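You operate a simulated robot arm through the tools that you are given. There is no shell and no other tool.

You are at the controls of a simulated robot arm. One attempt, no reset.

Task
Move the green-tag coder head to 10 mm on its rail and print the teal carton.
Fine: clamp loose, move it, clamp tight; then black slide in, motor on, one press, motor off, slide out.

It is judged by the outcome, as a careful person would: the job done as asked, and still so three seconds after it is handed in. It fails if anything else is knocked over, pushed out of place, dropped, spilled or broken.

Robot
A 6-joint arm with a two-finger gripper, fixed in place. Base frame: the origin is at the foot of the arm, x ahead of it, y to its left, z up; the work surface is at about z = 780. Readings come in mm, degrees, newtons and seconds.
Its first joint turns from -166.0 to 166.0 degrees. Payload 3.43 kg.
The tool frame sits at the grasp point between the pads (the TCP): z along the fingers, y along the line on which they close. The tips reach 20 mm beyond it. The gripper opens to 190 mm. The gripper's body begins 248 mm behind the TCP.
Orientation is that of the tool frame in the base frame, as a unit quaternion [x, y, z, w]. With the fingers straight down and closing along the base's y, the tool's x points along the base's -x, its y along +y and its z along -z.

Tools
- The arm moves only by the tool jog_arm. Its argument "series" is a list of rows, each a list of 3 entries, a list of its own where there are three numbers: the gripper command, from -1 (fully open) to 1 (shut), values between in proportion, then the shift along the base's x, y, z in units of 100 mm (1.0 is 100 mm), then the turn, a rotation vector about the base's x, y, z in units of 90 degrees (1.0 is 90 degrees). In form: [[claw, [tx, ty, tz], [ax, ay, az]], ...]. A call has 1 to 20 rows; each row is the pose to reach, as a shift and turn from the pose commanded when the call began. A call with a number of a shift or a turn outside -1 to 1 is refused whole. A row lasts 0.2 s, in which the tool goes at most 50 mm and 8.6 degrees; a call with a longer step from one row to the next is refused whole, and so is a gripper value outside its range. Where a pose cannot be reached the arm comes as near as it can. A force on the tool above 90 N (or 10 N above the force at the start of the call, whichever is more), or a blocked arm, ends the call early, and 0.2 s more pass. The fingers move at their own pace (about 45 mm/s each) and stop on an object; they squeeze with about 30 N. The grip force told is the motor's: it shows also when the fingers shut on nothing. Time passes only in rows, and 0.2 s behind the last, so rows that repeat a pose let the fingers close. It gives the time, the measured TCP pose, the force on the tool (base axes), the opening and the grip force at its end, in the units of the frame above (readings bear some noise), with the torque about the TCP (base axes, N m) and any sound that the robot's microphone picked up.
- Cameras (640 x 400 px; columns grow to the right, rows downward): "scene" is fixed at [399.2, -500.5, 1596.8]; the picture's right is [0.81, -0.59, 0.00], its down [-0.32, -0.44, -0.84] and it looks along [0.50, 0.67, -0.55] (base axes); focal length 332 px, centre (320, 200). "wrist" rides on the gripper at [70, -8, -288] in the tool frame; the picture's right is [0.12, 0.99, 0.00], its down [-0.96, 0.12, -0.25] and it looks along [-0.25, 0.03, 0.97] (tool axes); focal length 261 px, centre (320, 200). There is no depth. A picture from a camera that has moved, and an enlarged one, comes with that camera's place and axes in the base frame and with its lens.
- camera(camera): a new picture of that camera. No time passes.
- slide_trunk(by): slides the trunk up (or, below 0, down) by that many mm; the arm rides with it, the base frame stays. It gives what a move gives, with no picture.
- close_up(camera, box): a new picture of the part [left, top, right, bottom] of that camera's present view, enlarged. No time passes.
- sign_off(): hands the job in; it is judged then, once.

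Nothing tells you positions but the pictures and the camera data. Unless the task says otherwise, let go and move clear before handing in.

The tools are called after ">>>" as a command line: name --argument value ..., lists and objects as JSON in quotes. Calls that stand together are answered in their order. jog_arm: Moves the arm, as the interface text tells. Its arguments: {"type":"object","properties":{"series":{"type":"array","items":{"type":"array"}}},"required":["series"]} The other tools are called the same way: slide_trunk (by) slides the trunk up or down; camera (camera) takes a picture; close_up (camera, box) takes an enlarged picture of a part of a camera's view; sign_off () hands the job in.

At the start:

```text
time_s: 0.0
ee_pos: [588.9, 6.2, 1366.0]
orientation: [0.0, 1.0, 0.0, 0.002]
ft_force: [0.7, 0.4, 0.0]
moment: [-0.03, 0.03, -0.02]
opening: 190.0
grasp_force: 0.0
trunk travel left (down, up): [-188.0, 52.0]
```

scene: 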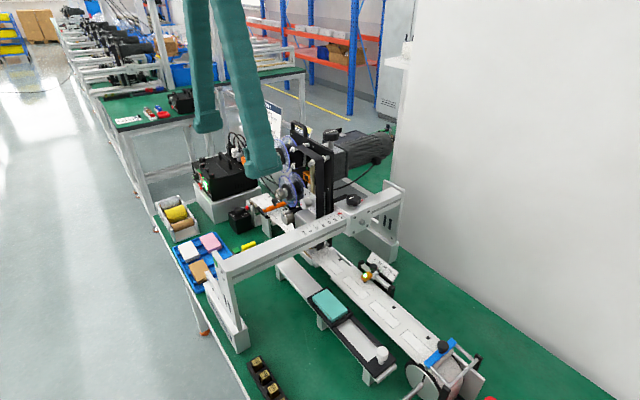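
wrist: 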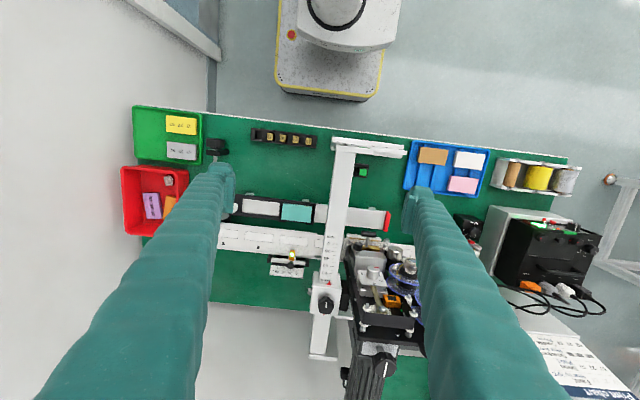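

I see a green bench with a gantry-like rail, a coder head behind it, a black slide tray with a teal carton, and some trays. I'll take close-ups to identify the head, clamp, scale, motor switch and print button before moving.

>>> close_up --camera "scene" --box '[200, 120, 420, 260]'

>>> close_up --camera "scene" --box '[240, 240, 500, 400]'

>>> close_up --camera "wrist" --box '[220, 120, 420, 250]'

>>> close_up --camera "wrist" --box '[280, 220, 440, 400]'

>>> close_up --camera "wrist" --box '[440, 180, 640, 400]'

```text
2.86 times, centred on (310, 190) of scene
camera zoom: at [399.2, -500.5, 1596.8], right [0.81, -0.59, 0.0], down [-0.32, -0.44, -0.84], along [0.5, 0.67, -0.55], focal length 948 px, centre (349, 229)
```

zoom: 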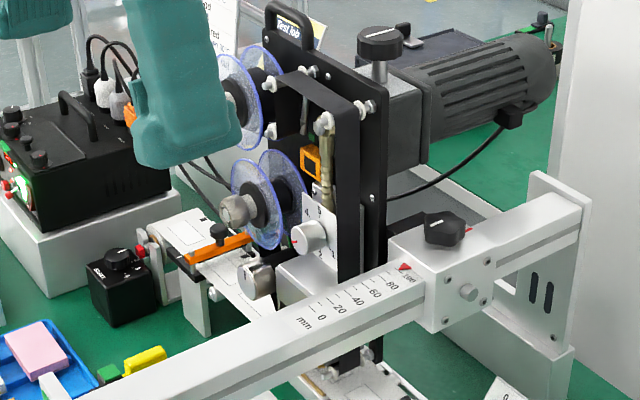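

```text
2.46 times, centred on (370, 320) of scene
camera zoom: at [399.2, -500.5, 1596.8], right [0.81, -0.59, 0.0], down [-0.32, -0.44, -0.84], along [0.5, 0.67, -0.55], focal length 817 px, centre (197, -95)
```

zoom: 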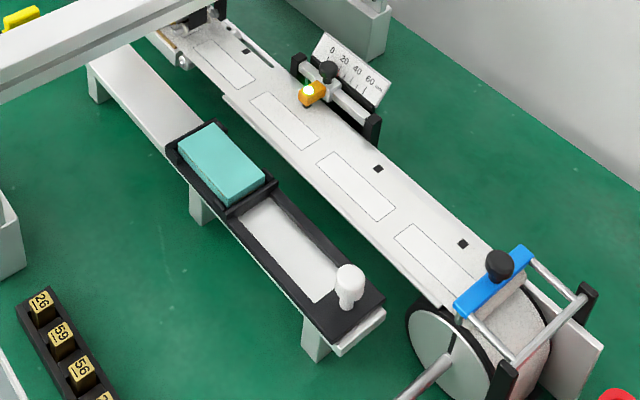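

```text
3.08 times, centred on (320, 185) of wrist
camera zoom: at [517.7, -3.1, 1652.1], right [-0.12, 0.99, 0.0], down [0.96, 0.12, 0.25], along [0.25, 0.03, -0.97], focal length 802 px, centre (320, 246)
```

zoom: 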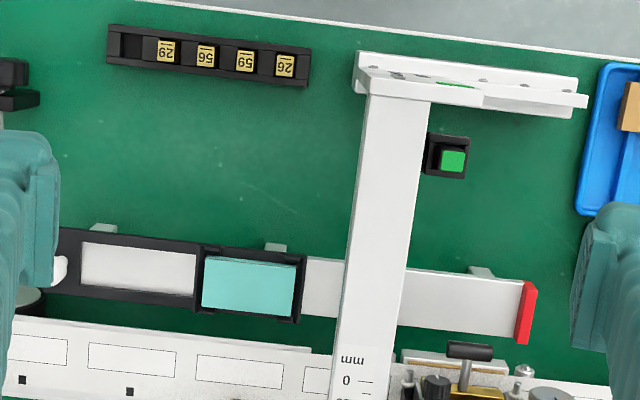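

```text
2.22 times, centred on (360, 310) of wrist
camera zoom: at [517.7, -3.1, 1652.1], right [-0.12, 0.99, 0.0], down [0.96, 0.12, 0.25], along [0.25, 0.03, -0.97], focal length 579 px, centre (231, -44)
```

zoom: 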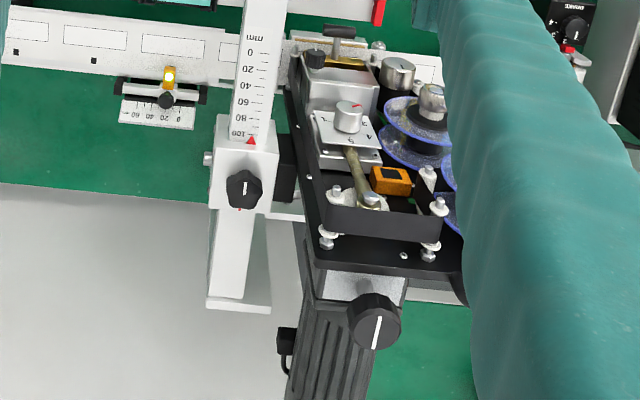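

```text
1.82 times, centred on (540, 290) of wrist
camera zoom: at [517.7, -3.1, 1652.1], right [-0.12, 0.99, 0.0], down [0.96, 0.12, 0.25], along [0.25, 0.03, -0.97], focal length 474 px, centre (-80, 36)
```

zoom: 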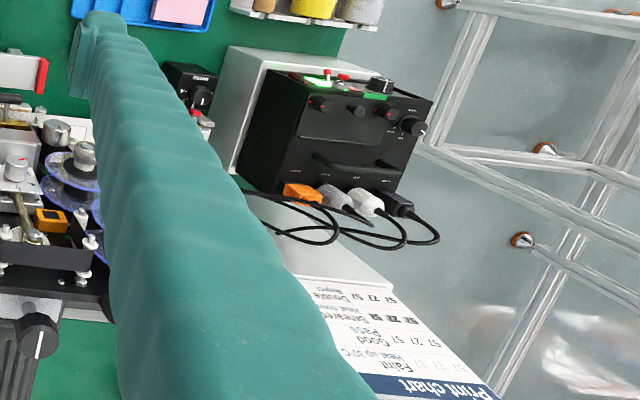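

I take the gantry scale to read about 98 now, with 0 near x≈781 and 100 near x≈885, and the black clamp knob at about (937, 62, 1080). I need closer looks at the control boxes and buttons.

>>> close_up --camera "scene" --box '[180, 130, 280, 200]'

>>> close_up --camera "scene" --box '[210, 190, 310, 260]'

>>> close_up --camera "scene" --box '[270, 140, 370, 210]'

>>> close_up --camera "scene" --box '[310, 180, 410, 250]'

>>> close_up --camera "scene" --box '[150, 190, 260, 270]'

>>> close_up --camera "scene" --box '[380, 320, 500, 400]'

```text
5.71 times, centred on (230, 165) of scene
camera zoom: at [399.2, -500.5, 1596.8], right [0.81, -0.59, 0.0], down [-0.32, -0.44, -0.84], along [0.5, 0.67, -0.55], focal length 1897 px, centre (834, 400)
```

zoom: 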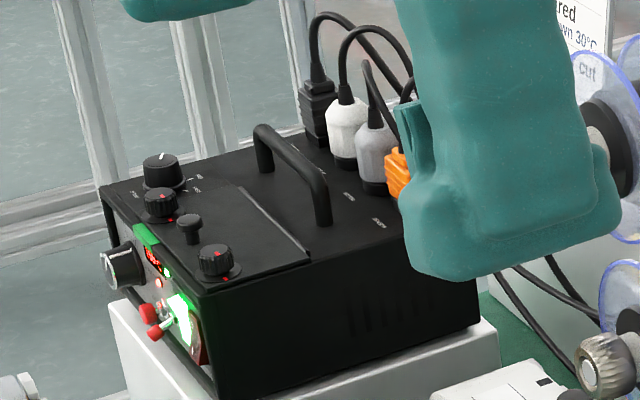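

```text
5.71 times, centred on (260, 225) of scene
camera zoom: at [399.2, -500.5, 1596.8], right [0.81, -0.59, 0.0], down [-0.32, -0.44, -0.84], along [0.5, 0.67, -0.55], focal length 1897 px, centre (663, 57)
```

zoom: 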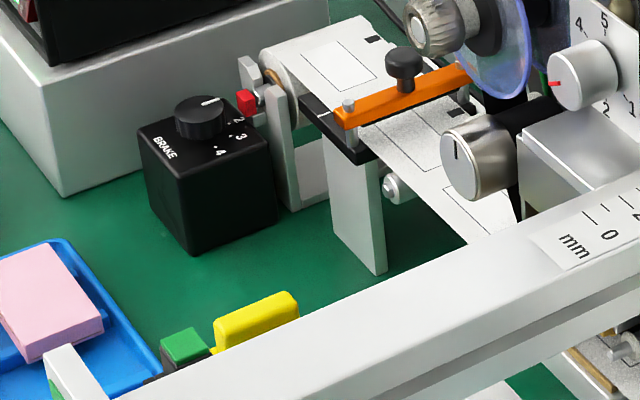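

```text
5.71 times, centred on (320, 175) of scene
camera zoom: at [399.2, -500.5, 1596.8], right [0.81, -0.59, 0.0], down [-0.32, -0.44, -0.84], along [0.5, 0.67, -0.55], focal length 1897 px, centre (320, 343)
```

zoom: 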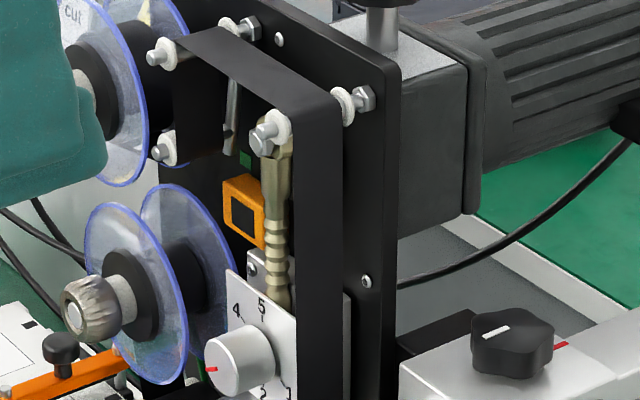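

```text
5.71 times, centred on (360, 215) of scene
camera zoom: at [399.2, -500.5, 1596.8], right [0.81, -0.59, 0.0], down [-0.32, -0.44, -0.84], along [0.5, 0.67, -0.55], focal length 1897 px, centre (91, 114)
```

zoom: 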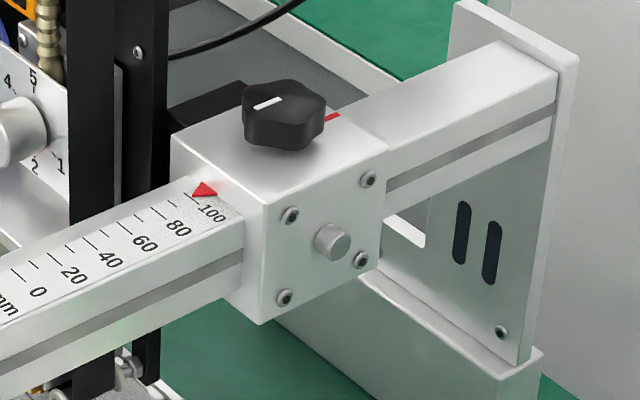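

```text
5.00 times, centred on (205, 230) of scene
camera zoom: at [399.2, -500.5, 1596.8], right [0.81, -0.59, 0.0], down [-0.32, -0.44, -0.84], along [0.5, 0.67, -0.55], focal length 1660 px, centre (895, 50)
```

zoom: 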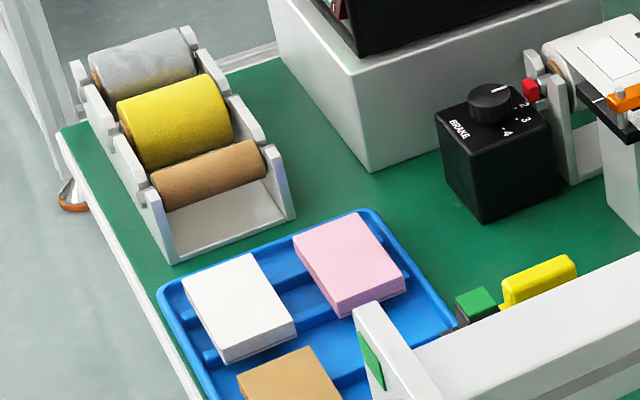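

```text
5.00 times, centred on (440, 360) of scene
camera zoom: at [399.2, -500.5, 1596.8], right [0.81, -0.59, 0.0], down [-0.32, -0.44, -0.84], along [0.5, 0.67, -0.55], focal length 1660 px, centre (-280, -600)
```

zoom: 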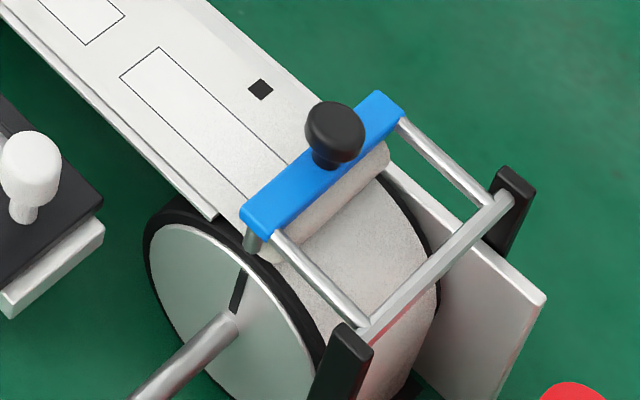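

The reading of the pointer is about 100, and a green tag is on the gantry leg. I'll move left (+y) at safe height to view the control box, buttons and brake box from above.

>>> jog_arm --series '[[-1, [0, 0.4, 0], [0, 0, 0]], [-1, [0, 0.8, 0], [0, 0, 0]], [-1, [0, 1.0, 0], [0, 0, 0]]]'

>>> jog_arm --series '[[-1, [0, 0.4, 0], [0, 0, 0]], [-1, [0, 0.8, 0], [0, 0, 0]], [-1, [0, 1.0, 0], [0, 0, 0]]]'

>>> camera --camera "wrist"

>>> camera --camera "scene"

```text
time_s: 0.8
ee_pos: [589.7, 105.2, 1364.5]
orientation: [0.0, 1.0, 0.0, 0.004]
ft_force: [-0.1, 0.3, -0.6]
moment: [0.07, 0.02, 0.01]
opening: 189.6
grasp_force: 0.0
trunk travel left (down, up): [-188.0, 52.0]
```

```text
time_s: 1.6
ee_pos: [589.3, 205.1, 1361.9]
orientation: [0.0, 1.0, 0.002, 0.006]
ft_force: [-0.1, 0.5, 0.4]
moment: [0.1, 0.05, 0.03]
opening: 190.1
grasp_force: 0.1
trunk travel left (down, up): [-188.0, 52.0]
```

```text
taken
camera wrist: at [515.9, 196.5, 1648.8], right [-0.12, 0.99, 0.0], down [0.96, 0.11, 0.26], along [0.26, 0.03, -0.97], focal length 261 px, centre (320, 200)
```

wrist: 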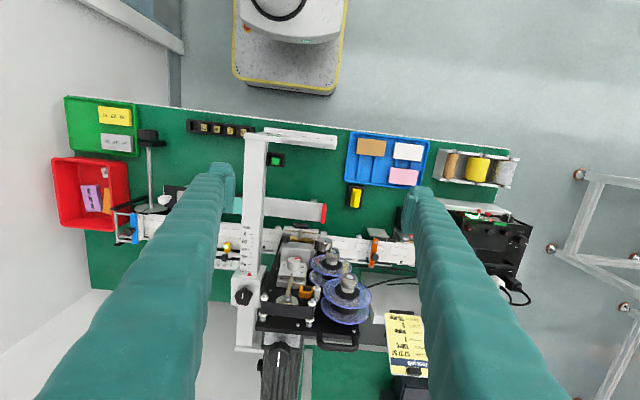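

```text
taken
```

scene: 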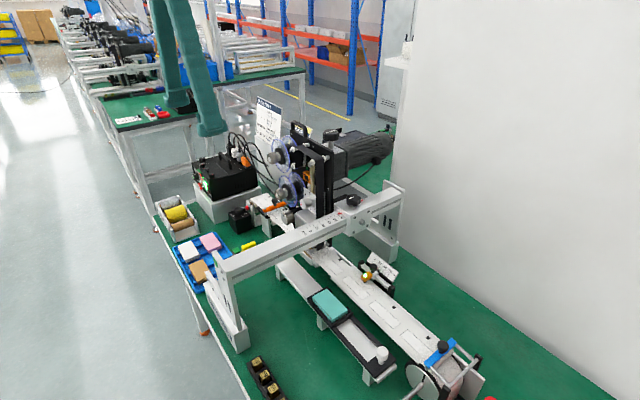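

Now I see the print chart, control box, and a green button plus a yellow element near the bench. I'll enlarge several regions.

>>> close_up --camera "wrist" --box '[240, 120, 380, 210]'

>>> close_up --camera "wrist" --box '[230, 220, 390, 320]'

>>> close_up --camera "wrist" --box '[440, 195, 560, 275]'

>>> close_up --camera "wrist" --box '[360, 290, 480, 400]'

>>> close_up --camera "wrist" --box '[40, 80, 220, 260]'

>>> close_up --camera "scene" --box '[170, 90, 290, 200]'

```text
4.44 times, centred on (310, 165) of wrist
camera zoom: at [515.9, 196.5, 1648.8], right [-0.12, 0.99, 0.0], down [0.96, 0.11, 0.26], along [0.26, 0.03, -0.97], focal length 1158 px, centre (364, 356)
```

zoom: 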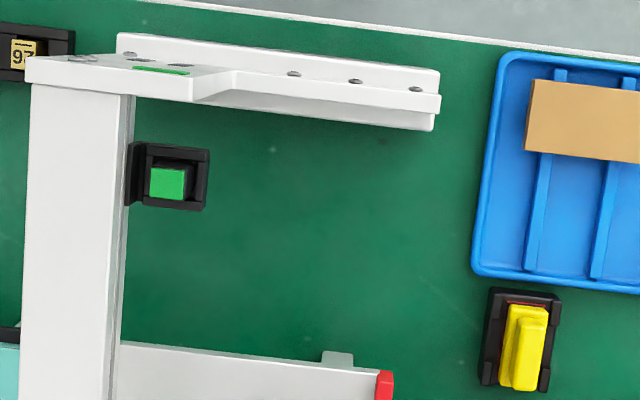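

```text
4.00 times, centred on (310, 270) of wrist
camera zoom: at [515.9, 196.5, 1648.8], right [-0.12, 0.99, 0.0], down [0.96, 0.11, 0.26], along [0.26, 0.03, -0.97], focal length 1043 px, centre (360, -80)
```

zoom: 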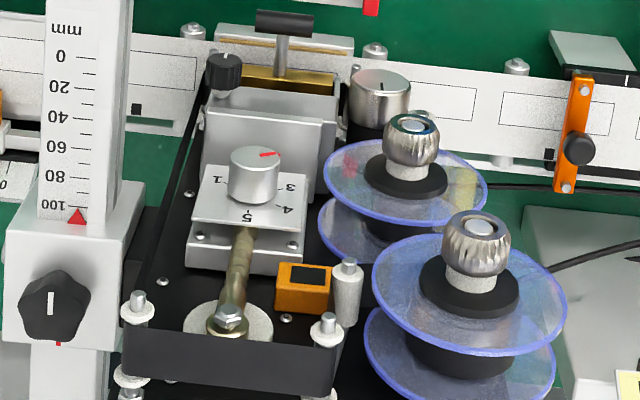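

```text
5.00 times, centred on (500, 235) of wrist
camera zoom: at [515.9, 196.5, 1648.8], right [-0.12, 0.99, 0.0], down [0.96, 0.11, 0.26], along [0.26, 0.03, -0.97], focal length 1303 px, centre (-580, 25)
```

zoom: 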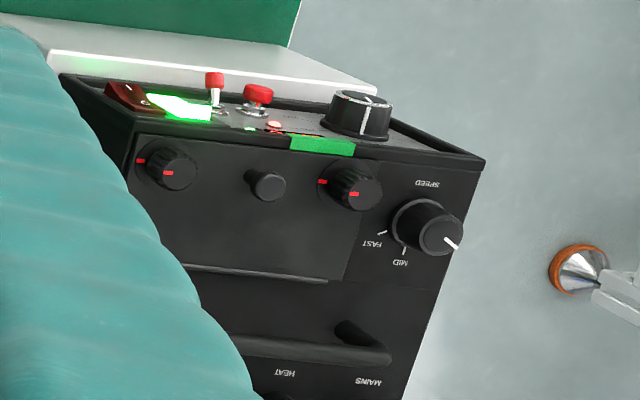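

```text
3.64 times, centred on (420, 345) of wrist
camera zoom: at [515.9, 196.5, 1648.8], right [-0.12, 0.99, 0.0], down [0.96, 0.11, 0.26], along [0.26, 0.03, -0.97], focal length 948 px, centre (-44, -327)
```

zoom: 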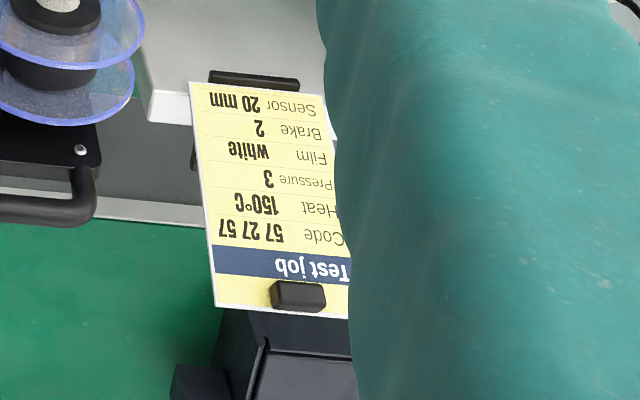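

```text
2.22 times, centred on (130, 170) of wrist
camera zoom: at [515.9, 196.5, 1648.8], right [-0.12, 0.99, 0.0], down [0.96, 0.11, 0.26], along [0.26, 0.03, -0.97], focal length 579 px, centre (742, 267)
```

zoom: 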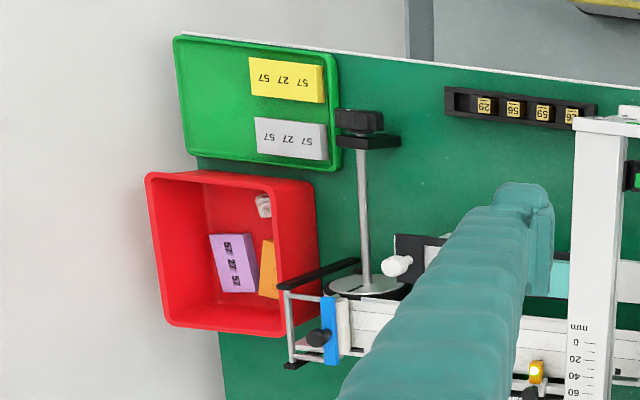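

```text
3.64 times, centred on (230, 145) of scene
camera zoom: at [399.2, -500.5, 1596.8], right [0.81, -0.59, 0.0], down [-0.32, -0.44, -0.84], along [0.5, 0.67, -0.55], focal length 1207 px, centre (647, 400)
```

zoom: 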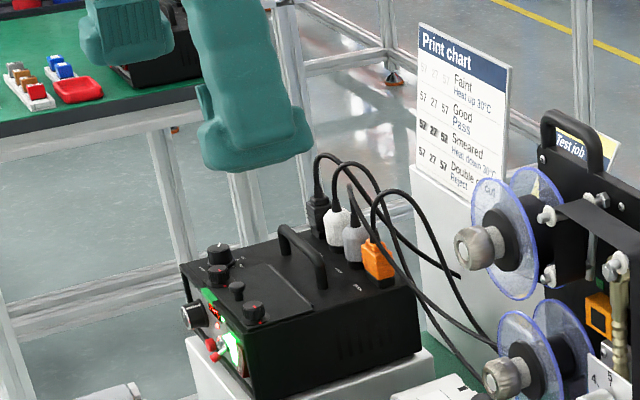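

The control box front panel appears to be near (711, 680, 910), facing the robot. I'll tilt the gripper forward and move left and down so the wrist camera can read the panel.

>>> jog_arm --series '[[-1, [-0.05, 0.15, -0.1], [0, -0.08, 0]], [-1, [-0.1, 0.3, -0.2], [0, -0.16, 0]], [-1, [-0.15, 0.45, -0.3], [0, -0.24, 0]], [-1, [-0.2, 0.6, -0.4], [0, -0.32, 0]], [-1, [-0.25, 0.75, -0.5], [0, -0.4, 0]], [-1, [-0.3, 0.9, -0.6], [0, -0.48, 0]], [-1, [-0.35, 1.0, -0.7], [0, -0.5, 0]]]'

>>> jog_arm --series '[[-1, [0, 0.3, -0.2], [0, 0, 0]], [-1, [0, 0.6, -0.5], [0, 0, 0]], [-1, [0, 0.9, -0.8], [0, 0, 0]], [-1, [0, 1.0, -1.0], [0, 0, 0]]]'

>>> camera --camera "wrist"

```text
time_s: 3.2
ee_pos: [555.7, 306.0, 1295.7]
orientation: [0.0, 0.923, 0.0, 0.386]
ft_force: [0.2, -0.8, -0.7]
moment: [0.02, 0.02, 0.04]
opening: 190.1
grasp_force: 0.0
trunk travel left (down, up): [-188.0, 52.0]
```

```text
time_s: 4.2
ee_pos: [568.1, 408.3, 1198.8]
orientation: [0.011, 0.922, -0.002, 0.386]
ft_force: [-0.1, -0.2, 0.7]
moment: [0.05, -0.01, 0.07]
opening: 190.1
grasp_force: 0.1
trunk travel left (down, up): [-188.0, 52.0]
```

```text
taken
camera wrist: at [313.7, 403.8, 1349.9], right [-0.06, 0.99, -0.08], down [0.5, 0.1, 0.86], along [0.86, 0.01, -0.5], focal length 261 px, centre (320, 200)
```

wrist: 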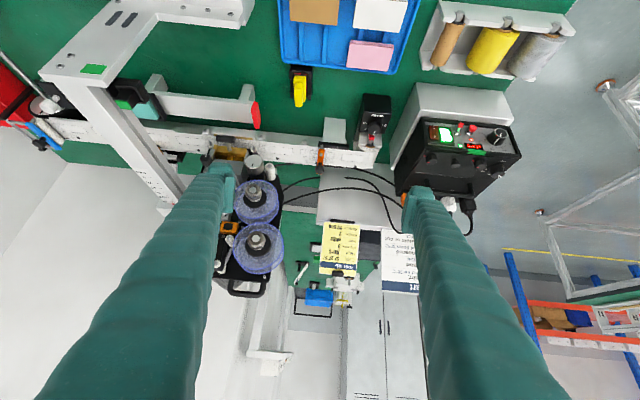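

The control box panel is now visible. I'll enlarge it along with the yellow and green switches.

>>> close_up --camera "wrist" --box '[390, 100, 540, 200]'

>>> close_up --camera "wrist" --box '[270, 50, 400, 180]'

>>> close_up --camera "wrist" --box '[20, 30, 220, 190]'

>>> close_up --camera "wrist" --box '[270, 210, 430, 340]'

>>> close_up --camera "wrist" --box '[200, 130, 300, 210]'

```text
4.00 times, centred on (465, 150) of wrist
camera zoom: at [313.7, 403.8, 1349.9], right [-0.06, 0.99, -0.08], down [0.5, 0.1, 0.86], along [0.86, 0.01, -0.5], focal length 1043 px, centre (-260, 400)
```

zoom: 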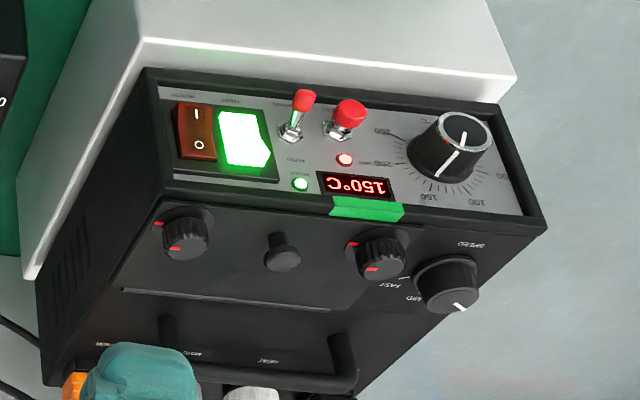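

```text
3.08 times, centred on (335, 115) of wrist
camera zoom: at [313.7, 403.8, 1349.9], right [-0.06, 0.99, -0.08], down [0.5, 0.1, 0.86], along [0.86, 0.01, -0.5], focal length 802 px, centre (274, 462)
```

zoom: 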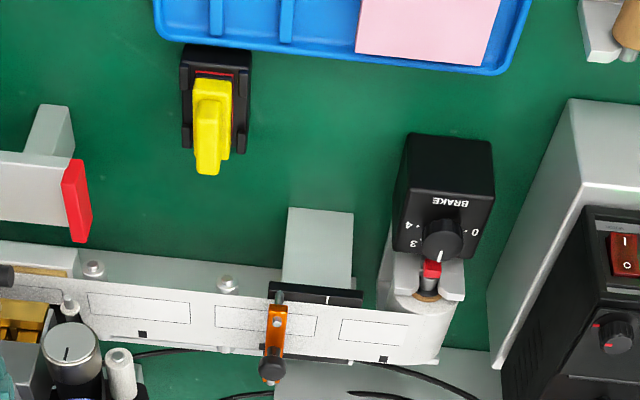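

```text
2.50 times, centred on (120, 110) of wrist
camera zoom: at [313.7, 403.8, 1349.9], right [-0.06, 0.99, -0.08], down [0.5, 0.1, 0.86], along [0.86, 0.01, -0.5], focal length 652 px, centre (820, 425)
```

zoom: 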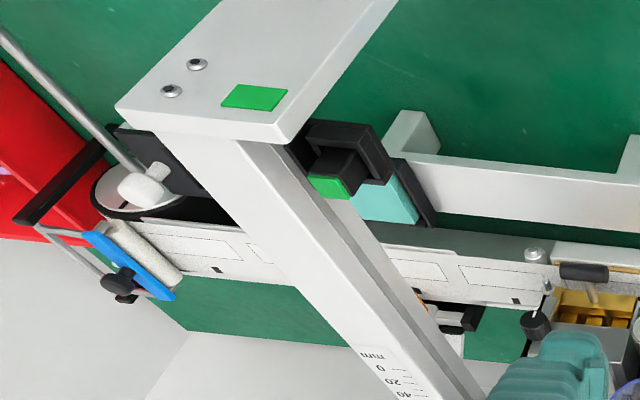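

```text
3.08 times, centred on (350, 275) of wrist
camera zoom: at [313.7, 403.8, 1349.9], right [-0.06, 0.99, -0.08], down [0.5, 0.1, 0.86], along [0.86, 0.01, -0.5], focal length 802 px, centre (228, -31)
```

zoom: 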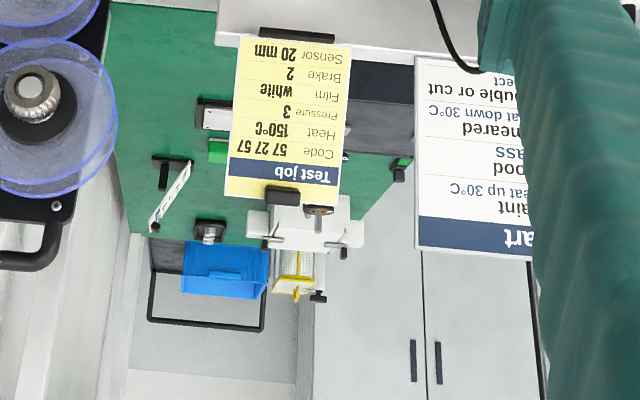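

```text
5.00 times, centred on (250, 170) of wrist
camera zoom: at [313.7, 403.8, 1349.9], right [-0.06, 0.99, -0.08], down [0.5, 0.1, 0.86], along [0.86, 0.01, -0.5], focal length 1303 px, centre (670, 350)
```

zoom: 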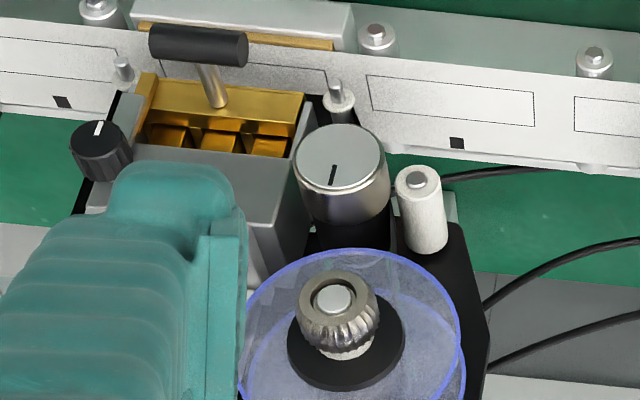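

Next I zoom in on the panel labels to identify the motor switch.

>>> close_up --camera "wrist" --box '[425, 115, 485, 155]'

>>> close_up --camera "wrist" --box '[460, 115, 520, 155]'

>>> close_up --camera "wrist" --box '[280, 55, 330, 110]'

>>> close_up --camera "wrist" --box '[85, 65, 175, 125]'

```text
10.00 times, centred on (455, 135) of wrist
camera zoom: at [313.7, 403.8, 1349.9], right [-0.06, 0.99, -0.08], down [0.5, 0.1, 0.86], along [0.86, 0.01, -0.5], focal length 2606 px, centre (-1030, 850)
```

zoom: 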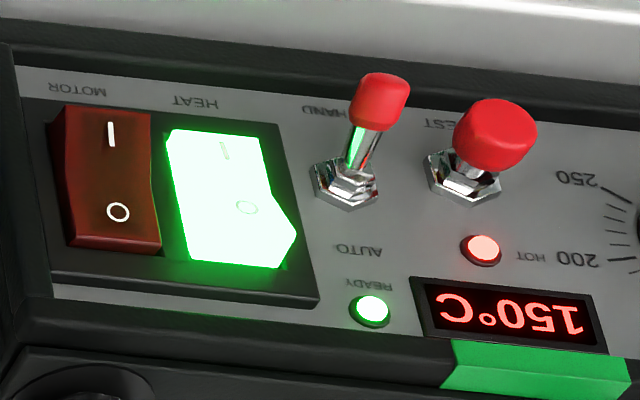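

```text
10.00 times, centred on (490, 135) of wrist
camera zoom: at [313.7, 403.8, 1349.9], right [-0.06, 0.99, -0.08], down [0.5, 0.1, 0.86], along [0.86, 0.01, -0.5], focal length 2606 px, centre (-1380, 850)
```

zoom: 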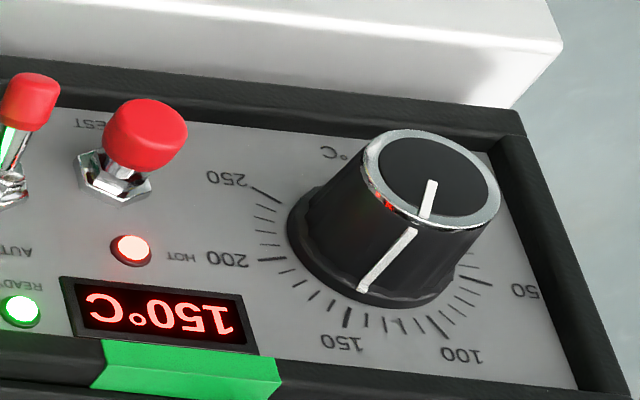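

```text
7.27 times, centred on (305, 82) of wrist
camera zoom: at [313.7, 403.8, 1349.9], right [-0.06, 0.99, -0.08], down [0.5, 0.1, 0.86], along [0.86, 0.01, -0.5], focal length 1896 px, centre (429, 1054)
```

zoom: 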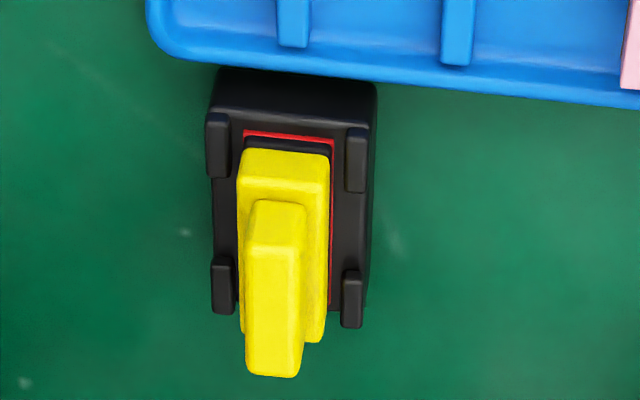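

```text
6.67 times, centred on (130, 95) of wrist
camera zoom: at [313.7, 403.8, 1349.9], right [-0.06, 0.99, -0.08], down [0.5, 0.1, 0.86], along [0.86, 0.01, -0.5], focal length 1738 px, centre (1587, 900)
```

zoom: 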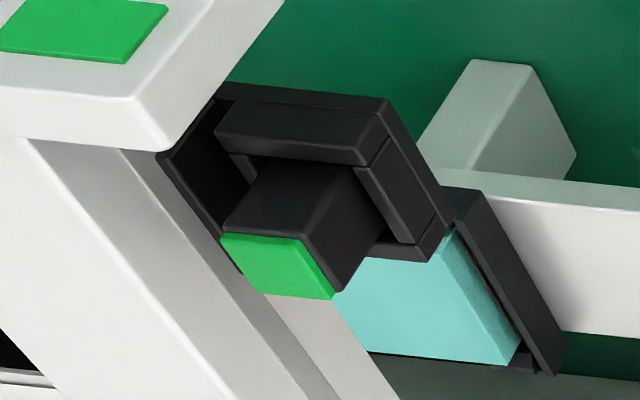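

The panel reads MOTOR (off, dark) and HEAT (on, 150 °C, ready), a HAND/AUTO toggle and a TEST button. Next I'll level the tool back down and look closely at the green button (≈595, 105, 1055) and the yellow item (≈716, 338, 824).

>>> jog_arm --series '[[-1, [0.1, -0.14, 0.0], [0, 0.08, 0]], [-1, [0.2, -0.28, 0], [0, 0.16, 0]], [-1, [0.3, -0.42, 0], [0, 0.24, 0]], [-1, [0.4, -0.56, 0], [0, 0.32, 0]], [-1, [0.5, -0.7, 0], [0, 0.4, 0]], [-1, [0.6, -0.84, 0], [0, 0.48, 0]], [-1, [0.7, -1.0, 0], [0, 0.5, 0]]]'

>>> jog_arm --series '[[-1, [0.1, -0.4, -0.2], [0, 0, 0]], [-1, [0.2, -0.8, -0.4], [0, 0, 0]], [-1, [0.2, -1.0, -0.5], [0, 0, 0]]]'

>>> camera --camera "wrist"

```text
time_s: 5.8
ee_pos: [624.8, 306.2, 1194.9]
orientation: [0.0, 1.0, 0.0, 0.002]
ft_force: [0.1, 0.2, -0.1]
moment: [-0.1, -0.02, 0.03]
opening: 190.1
grasp_force: 0.0
trunk travel left (down, up): [-188.0, 52.0]
```

```text
time_s: 6.6
ee_pos: [644.7, 206.0, 1145.9]
orientation: [0.0, 1.0, 0.0, 0.003]
ft_force: [0.0, 0.0, -0.9]
moment: [-0.1, -0.01, 0.02]
opening: 190.0
grasp_force: 0.1
trunk travel left (down, up): [-188.0, 52.0]
```

```text
taken
camera wrist: at [572.9, 196.6, 1431.5], right [-0.12, 0.99, 0.0], down [0.96, 0.12, 0.25], along [0.25, 0.03, -0.97], focal length 261 px, centre (320, 200)
```

wrist: 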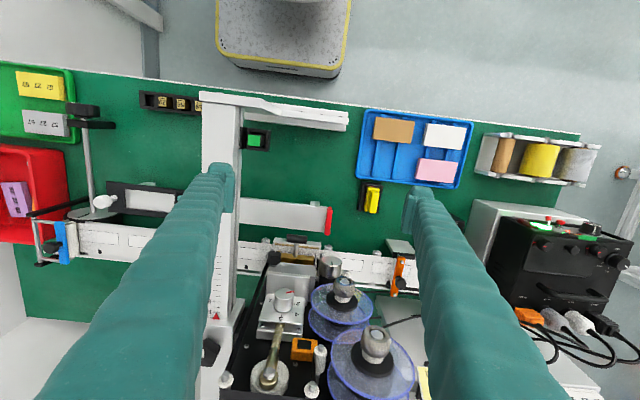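

>>> close_up --camera "wrist" --box '[230, 110, 310, 170]'

>>> close_up --camera "wrist" --box '[340, 165, 420, 225]'

>>> close_up --camera "wrist" --box '[195, 230, 345, 400]'

>>> close_up --camera "wrist" --box '[80, 160, 340, 270]'

```text
6.67 times, centred on (270, 140) of wrist
camera zoom: at [572.9, 196.6, 1431.5], right [-0.12, 0.99, 0.0], down [0.96, 0.12, 0.25], along [0.25, 0.03, -0.97], focal length 1738 px, centre (653, 600)
```

zoom: 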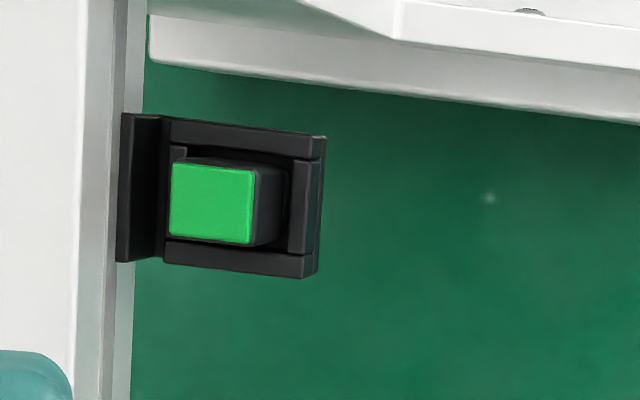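

```text
6.67 times, centred on (380, 195) of wrist
camera zoom: at [572.9, 196.6, 1431.5], right [-0.12, 0.99, 0.0], down [0.96, 0.12, 0.25], along [0.25, 0.03, -0.97], focal length 1738 px, centre (-80, 233)
```

zoom: 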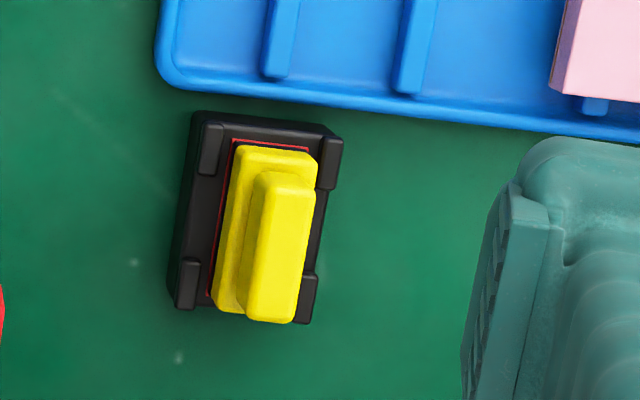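

```text
2.35 times, centred on (270, 315) of wrist
camera zoom: at [572.9, 196.6, 1431.5], right [-0.12, 0.99, 0.0], down [0.96, 0.12, 0.25], along [0.25, 0.03, -0.97], focal length 613 px, centre (438, -71)
```

zoom: 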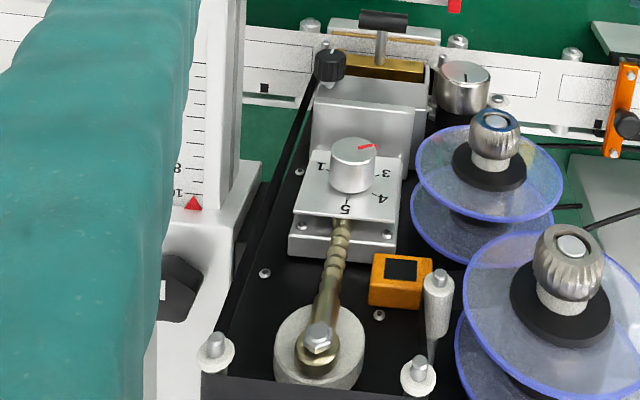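

```text
2.46 times, centred on (210, 215) of wrist
camera zoom: at [572.9, 196.6, 1431.5], right [-0.12, 0.99, 0.0], down [0.96, 0.12, 0.25], along [0.25, 0.03, -0.97], focal length 642 px, centre (591, 163)
```

zoom: 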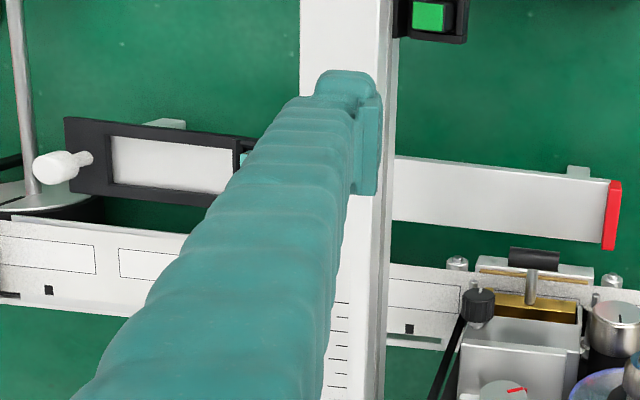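

The green button is a shrouded push button on the rail (the HAND print button), and the yellow thing looks like a cleaning pad in a cradle. Next I'll raise up, turn the gripper 90° so it closes along x, and hover above the clamp knob to inspect it.

>>> jog_arm --series '[[-1, [0, -0.1, 0.15], [0, 0, 0.09]], [-1, [0, -0.2, 0.3], [0, 0, 0.18]], [-1, [0, -0.3, 0.45], [0, 0, 0.27]], [-1, [0, -0.4, 0.6], [0, 0, 0.36]], [-1, [0, -0.5, 0.75], [0, 0, 0.45]], [-1, [0, -0.6, 0.9], [0, 0, 0.54]], [-1, [0, -0.7, 1.0], [0, 0, 0.63]], [-1, [0, -0.8, 1.0], [0, 0, 0.72]], [-1, [0, -0.9, 1.0], [0, 0, 0.81]], [-1, [0, -1.0, 1.0], [0, 0, 0.9]], [-1, [0, -1.0, 1.0], [0, 0, 0.99]], [-1, [0, -1.0, 1.0], [0, 0, 1.0]]]'

>>> jog_arm --series '[[-1, [0.2, -0.1, 0.3], [0, 0, 0]], [-1, [0.5, -0.25, 0.6], [0, 0, 0]], [-1, [0.8, -0.4, 0.8], [0, 0, 0]], [-1, [1.0, -0.44, 0.9], [0, 0, 0]]]'

>>> jog_arm --series '[[-1, [0.3, 0, 0], [0, 0, 0]], [-1, [0.6, 0, 0], [0, 0, 0]], [-1, [0.9, 0, 0], [0, 0, 0]], [-1, [1.0, 0, 0], [0, 0, 0]]]'

>>> camera --camera "wrist"

>>> camera --camera "scene"

```text
time_s: 9.2
ee_pos: [643.7, 105.9, 1245.8]
orientation: [0.708, -0.706, -0.001, -0.002]
ft_force: [0.2, 0.0, 0.7]
moment: [0.0, -0.03, 0.0]
opening: 189.9
grasp_force: 0.0
trunk travel left (down, up): [-188.0, 52.0]
```

```text
time_s: 10.2
ee_pos: [741.9, 62.3, 1331.0]
orientation: [-0.706, 0.708, 0.0, 0.004]
ft_force: [-0.6, -0.2, -0.3]
moment: [-0.01, -0.03, -0.01]
opening: 190.0
grasp_force: 0.0
out of reach, approached as far as the arm can: row 4
trunk travel left (down, up): [-188.0, 52.0]
```

```text
time_s: 11.2
ee_pos: [826.4, 60.4, 1297.7]
orientation: [0.708, -0.706, 0.003, -0.008]
ft_force: [0.4, 0.2, -0.4]
moment: [0.0, 0.12, -0.03]
opening: 190.0
grasp_force: 0.0
out of reach, approached as far as the arm can: row 1, 2, 3, 4
trunk travel left (down, up): [-188.0, 52.0]
```

```text
taken
camera wrist: at [831.8, -12.6, 1583.2], right [-0.99, -0.12, -0.01], down [-0.12, 0.96, 0.25], along [-0.02, 0.25, -0.97], focal length 261 px, centre (320, 200)
```

wrist: 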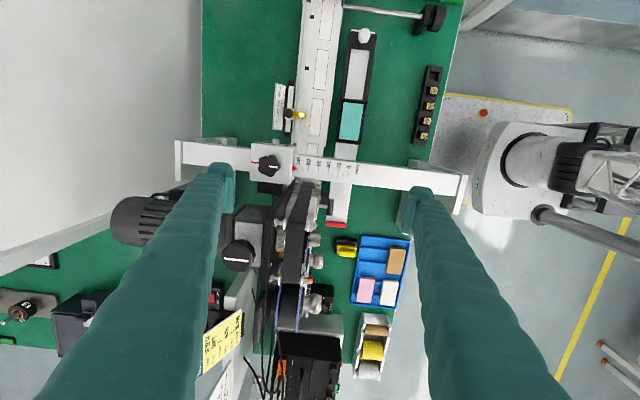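

```text
taken
```

scene: 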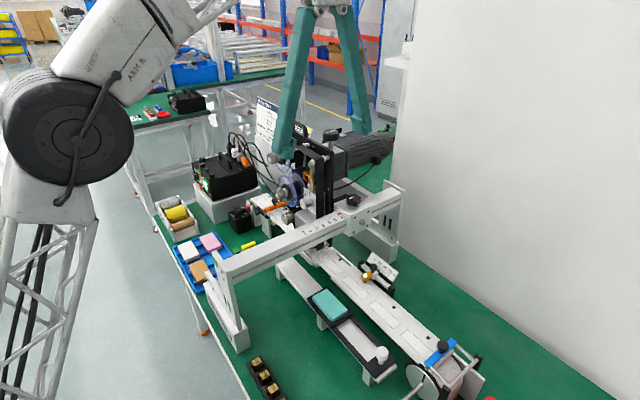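

From here the knob is at about (929, 64, 1080), near the arm's reach limit. I'll enlarge this view of the knob and scale, and raise the trunk to gain reach.

>>> close_up --camera "wrist" --box '[235, 135, 385, 215]'

>>> close_up --camera "wrist" --box '[225, 135, 305, 195]'

>>> slide_trunk --by 52

```text
4.27 times, centred on (310, 175) of wrist
camera zoom: at [831.8, -12.6, 1583.2], right [-0.99, -0.12, -0.01], down [-0.12, 0.96, 0.25], along [-0.02, 0.25, -0.97], focal length 1112 px, centre (363, 307)
```

zoom: 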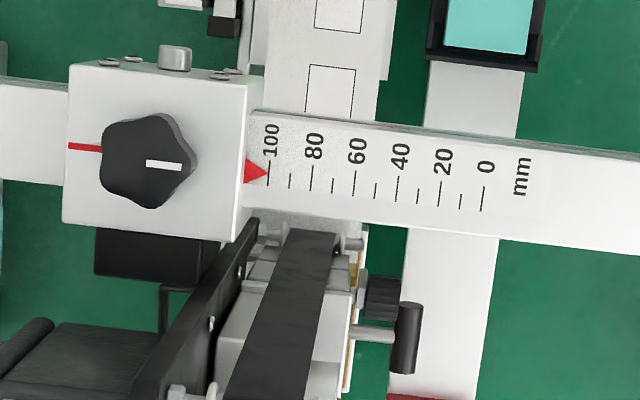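

```text
6.67 times, centred on (265, 165) of wrist
camera zoom: at [831.8, -12.6, 1583.2], right [-0.99, -0.12, -0.01], down [-0.12, 0.96, 0.25], along [-0.02, 0.25, -0.97], focal length 1738 px, centre (687, 433)
```

zoom: 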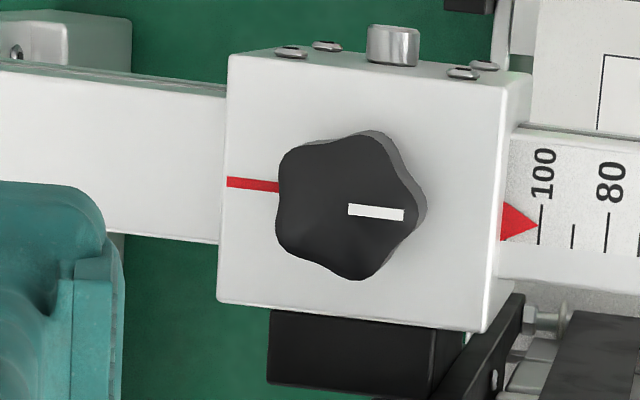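

```text
time_s: 12.1
ee_pos: [826.5, 60.1, 1350.8]
orientation: [-0.707, 0.707, -0.004, 0.008]
ft_force: [0.7, 0.0, 0.4]
moment: [0.03, 0.0, 0.06]
opening: 189.9
grasp_force: 0.1
trunk travel left (down, up): [-240.0, 0.0]
```

The picture shows the pointer exactly at 100, and a 5‑lobed black clamp knob with its white mark facing −x, opposite the red line. Next I partly close the gripper and descend beside the beam before reaching out over the knob.

>>> jog_arm --series '[[0.158, [0, 0, -0.4], [0, 0, 0]], [0.158, [0, 0, -0.8], [0, 0, 0]], [0.158, [0, 0, -1.0], [0, 0, 0]], [0.158, [0, 0, -1.0], [0, 0, 0]]]'

```text
time_s: 13.1
ee_pos: [826.2, 60.0, 1249.5]
orientation: [0.708, -0.707, 0.003, -0.008]
ft_force: [0.5, -0.2, -0.6]
moment: [0.0, 0.01, 0.03]
opening: 101.3
grasp_force: 0.2
trunk travel left (down, up): [-240.0, 0.0]
```

>>> jog_arm --series '[[0.158, [0.2, 0, -0.4], [0, 0, 0]], [0.158, [0.5, 0.02, -0.7], [0, 0, 0]], [0.158, [0.8, 0.04, -0.9], [0, 0, 0]], [0.158, [1.0, 0.04, -1.0], [0, 0, 0]]]'

>>> camera --camera "wrist"

>>> close_up --camera "scene" --box '[290, 130, 410, 220]'

```text
time_s: 14.1
ee_pos: [925.9, 63.5, 1150.3]
orientation: [0.707, -0.707, 0.004, -0.009]
ft_force: [-0.4, 0.2, 0.3]
moment: [0.02, -0.08, 0.01]
opening: 79.9
grasp_force: 0.1
trunk travel left (down, up): [-240.0, 0.0]
```

```text
taken
camera wrist: at [930.6, -8.8, 1437.2], right [-0.99, -0.12, -0.02], down [-0.12, 0.96, 0.25], along [-0.01, 0.25, -0.97], focal length 261 px, centre (320, 200)
```

wrist: 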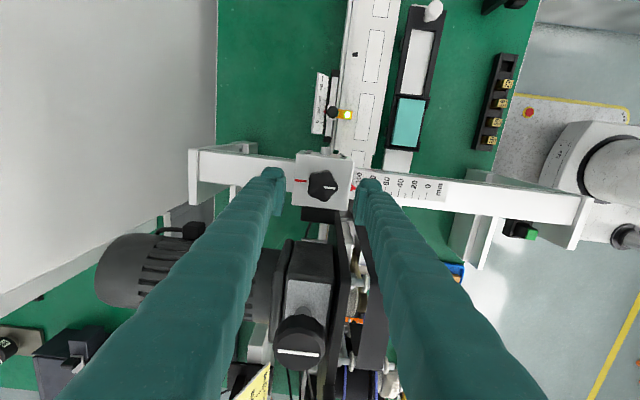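

```text
4.44 times, centred on (350, 175) of scene
camera zoom: at [399.2, -500.5, 1596.8], right [0.81, -0.59, 0.0], down [-0.32, -0.44, -0.84], along [0.5, 0.67, -0.55], focal length 1475 px, centre (187, 311)
```

zoom: 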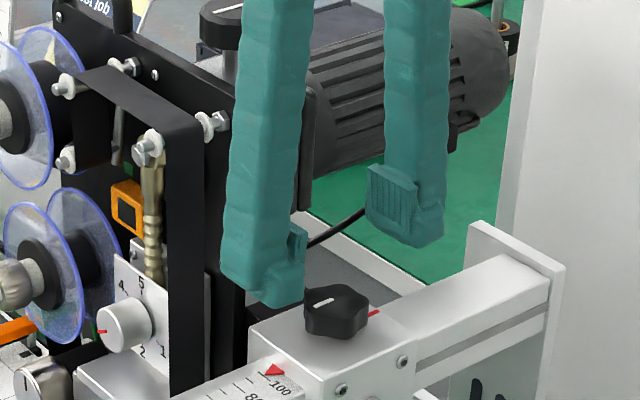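

>>> close_up --camera "wrist" --box '[280, 140, 370, 220]'

```text
5.00 times, centred on (325, 180) of wrist
camera zoom: at [930.6, -8.8, 1437.2], right [-0.99, -0.12, -0.02], down [-0.12, 0.96, 0.25], along [-0.01, 0.25, -0.97], focal length 1303 px, centre (295, 300)
```

zoom: 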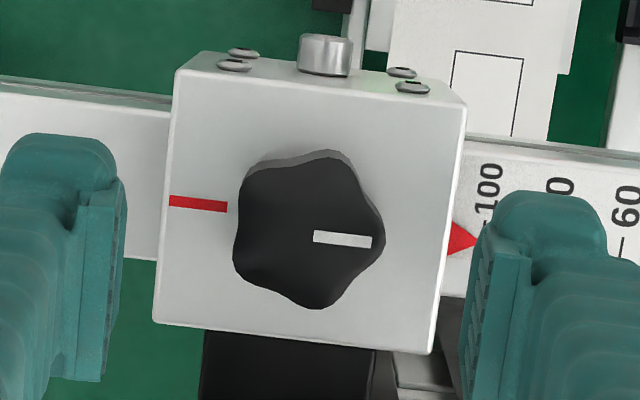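

The knob centre is at about (925, 63), directly under the gripper. I'll descend part way and check the fingertip height against the carriage.

>>> jog_arm --series '[[0.158, [0, 0, -0.2], [0, 0, 0]], [0.158, [0, 0, -0.4], [0, 0, 0]]]'

>>> close_up --camera "scene" --box '[310, 160, 400, 220]'

>>> close_up --camera "wrist" --box '[270, 140, 370, 220]'

```text
time_s: 14.7
ee_pos: [926.4, 64.7, 1111.1]
orientation: [-0.707, 0.707, -0.004, 0.007]
ft_force: [0.4, -0.1, 0.3]
moment: [0.0, -0.03, 0.03]
opening: 80.0
grasp_force: 0.1
trunk travel left (down, up): [-240.0, 0.0]
```

```text
6.67 times, centred on (355, 190) of scene
camera zoom: at [399.2, -500.5, 1596.8], right [0.81, -0.59, 0.0], down [-0.32, -0.44, -0.84], along [0.5, 0.67, -0.55], focal length 2213 px, centre (87, 267)
```

zoom: 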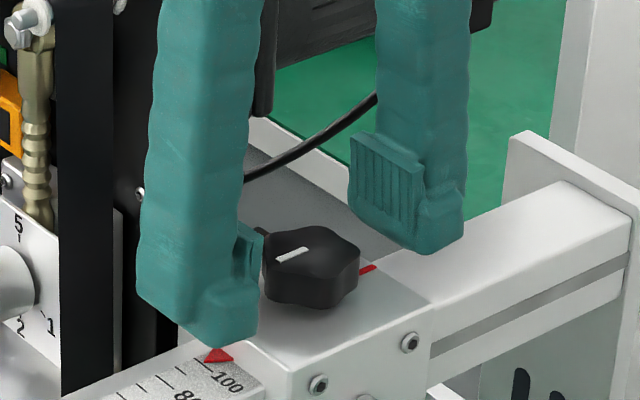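

```text
5.00 times, centred on (320, 180) of wrist
camera zoom: at [931.0, -8.5, 1397.0], right [-0.99, -0.12, -0.02], down [-0.12, 0.96, 0.25], along [-0.01, 0.25, -0.97], focal length 1303 px, centre (320, 300)
```

zoom: 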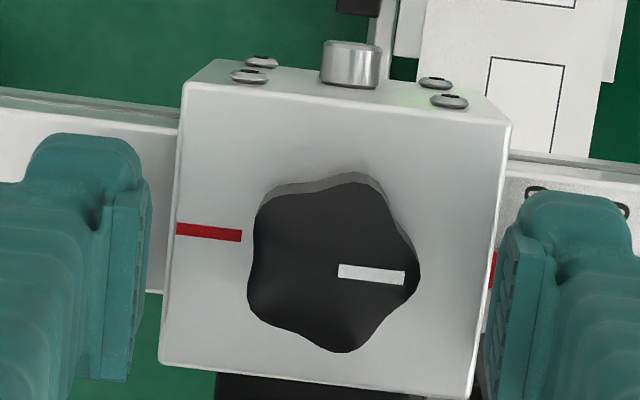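

Fingertips are already just below the knob's top (≈1100) and clear of the carriage. I'll lower 8 mm more and close on the knob.

>>> jog_arm --series '[[0.158, [-0.01, -0.01, -0.05], [0, 0, 0]], [0.158, [-0.01, -0.01, -0.08], [0, 0, 0]], [0.158, [-0.01, -0.01, -0.08], [0, 0, 0]]]'

>>> close_up --camera "scene" --box '[310, 160, 400, 220]'

```text
time_s: 15.5
ee_pos: [926.0, 64.5, 1102.0]
orientation: [-0.707, 0.707, -0.004, 0.008]
ft_force: [0.1, -0.5, 0.0]
moment: [0.01, 0.02, 0.02]
opening: 79.9
grasp_force: 0.0
trunk travel left (down, up): [-240.0, 0.0]
```

```text
6.67 times, centred on (355, 190) of scene
camera zoom: at [399.2, -500.5, 1596.8], right [0.81, -0.59, 0.0], down [-0.32, -0.44, -0.84], along [0.5, 0.67, -0.55], focal length 2213 px, centre (87, 267)
```

zoom: 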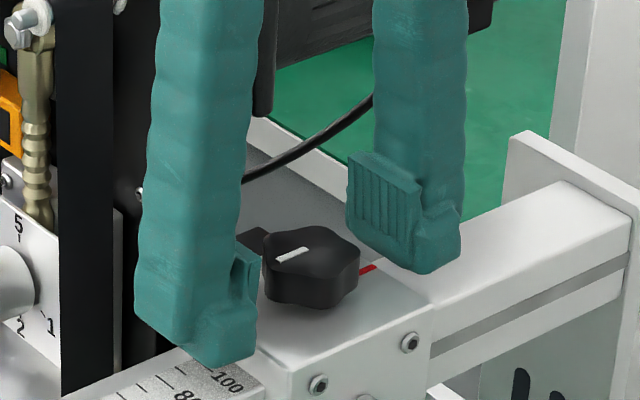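

>>> jog_arm --series '[[0.158, [0, -0.01, 0.02], [0, 0, 0]], [1, [0, -0.01, 0.02], [0, 0, 0]], [1, [0, -0.01, 0.02], [0, 0, 0]], [1, [0, -0.01, 0.02], [0, 0, 0]], [1, [0, -0.01, 0.02], [0, 0, 0]], [1, [0, -0.01, 0.02], [0, 0, 0]]]'

>>> close_up --camera "scene" --box '[310, 160, 400, 220]'

>>> close_up --camera "wrist" --box '[270, 140, 370, 220]'

```text
time_s: 16.9
ee_pos: [924.1, 61.6, 1105.6]
orientation: [0.707, -0.707, 0.004, -0.009]
ft_force: [4.0, 0.3, 24.7]
moment: [-0.08, 0.12, 0.01]
opening: 36.8
grasp_force: 44.9
trunk travel left (down, up): [-240.0, 0.0]
```

```text
6.67 times, centred on (355, 190) of scene
camera zoom: at [399.2, -500.5, 1596.8], right [0.81, -0.59, 0.0], down [-0.32, -0.44, -0.84], along [0.5, 0.67, -0.55], focal length 2213 px, centre (87, 267)
```

zoom: 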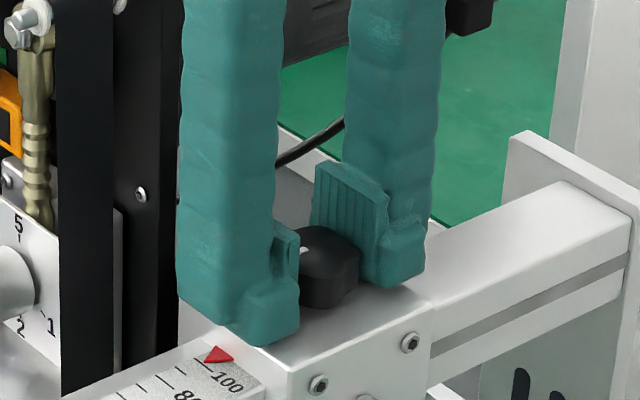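

```text
5.00 times, centred on (320, 180) of wrist
camera zoom: at [928.6, -10.7, 1392.1], right [-0.99, -0.12, -0.02], down [-0.12, 0.96, 0.25], along [-0.01, 0.25, -0.97], focal length 1303 px, centre (320, 300)
```

zoom: 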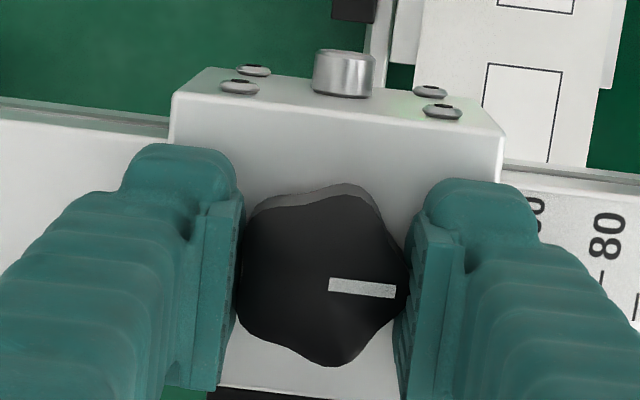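

The grip is on the knob but there is 25 N upward push on the tool, so the tips may be touching the carriage. I'll lift a couple of millimetres to relieve it.

>>> jog_arm --series '[[1, [0, 0, 0.02], [0, 0, 0]], [1, [0, 0, 0.02], [0, 0, 0]]]'

```text
time_s: 17.5
ee_pos: [923.9, 61.4, 1105.6]
orientation: [-0.707, 0.708, -0.004, 0.008]
ft_force: [3.9, 1.4, 9.8]
moment: [0.09, 0.02, -0.03]
opening: 36.5
grasp_force: 44.9
trunk travel left (down, up): [-240.0, 0.0]
```

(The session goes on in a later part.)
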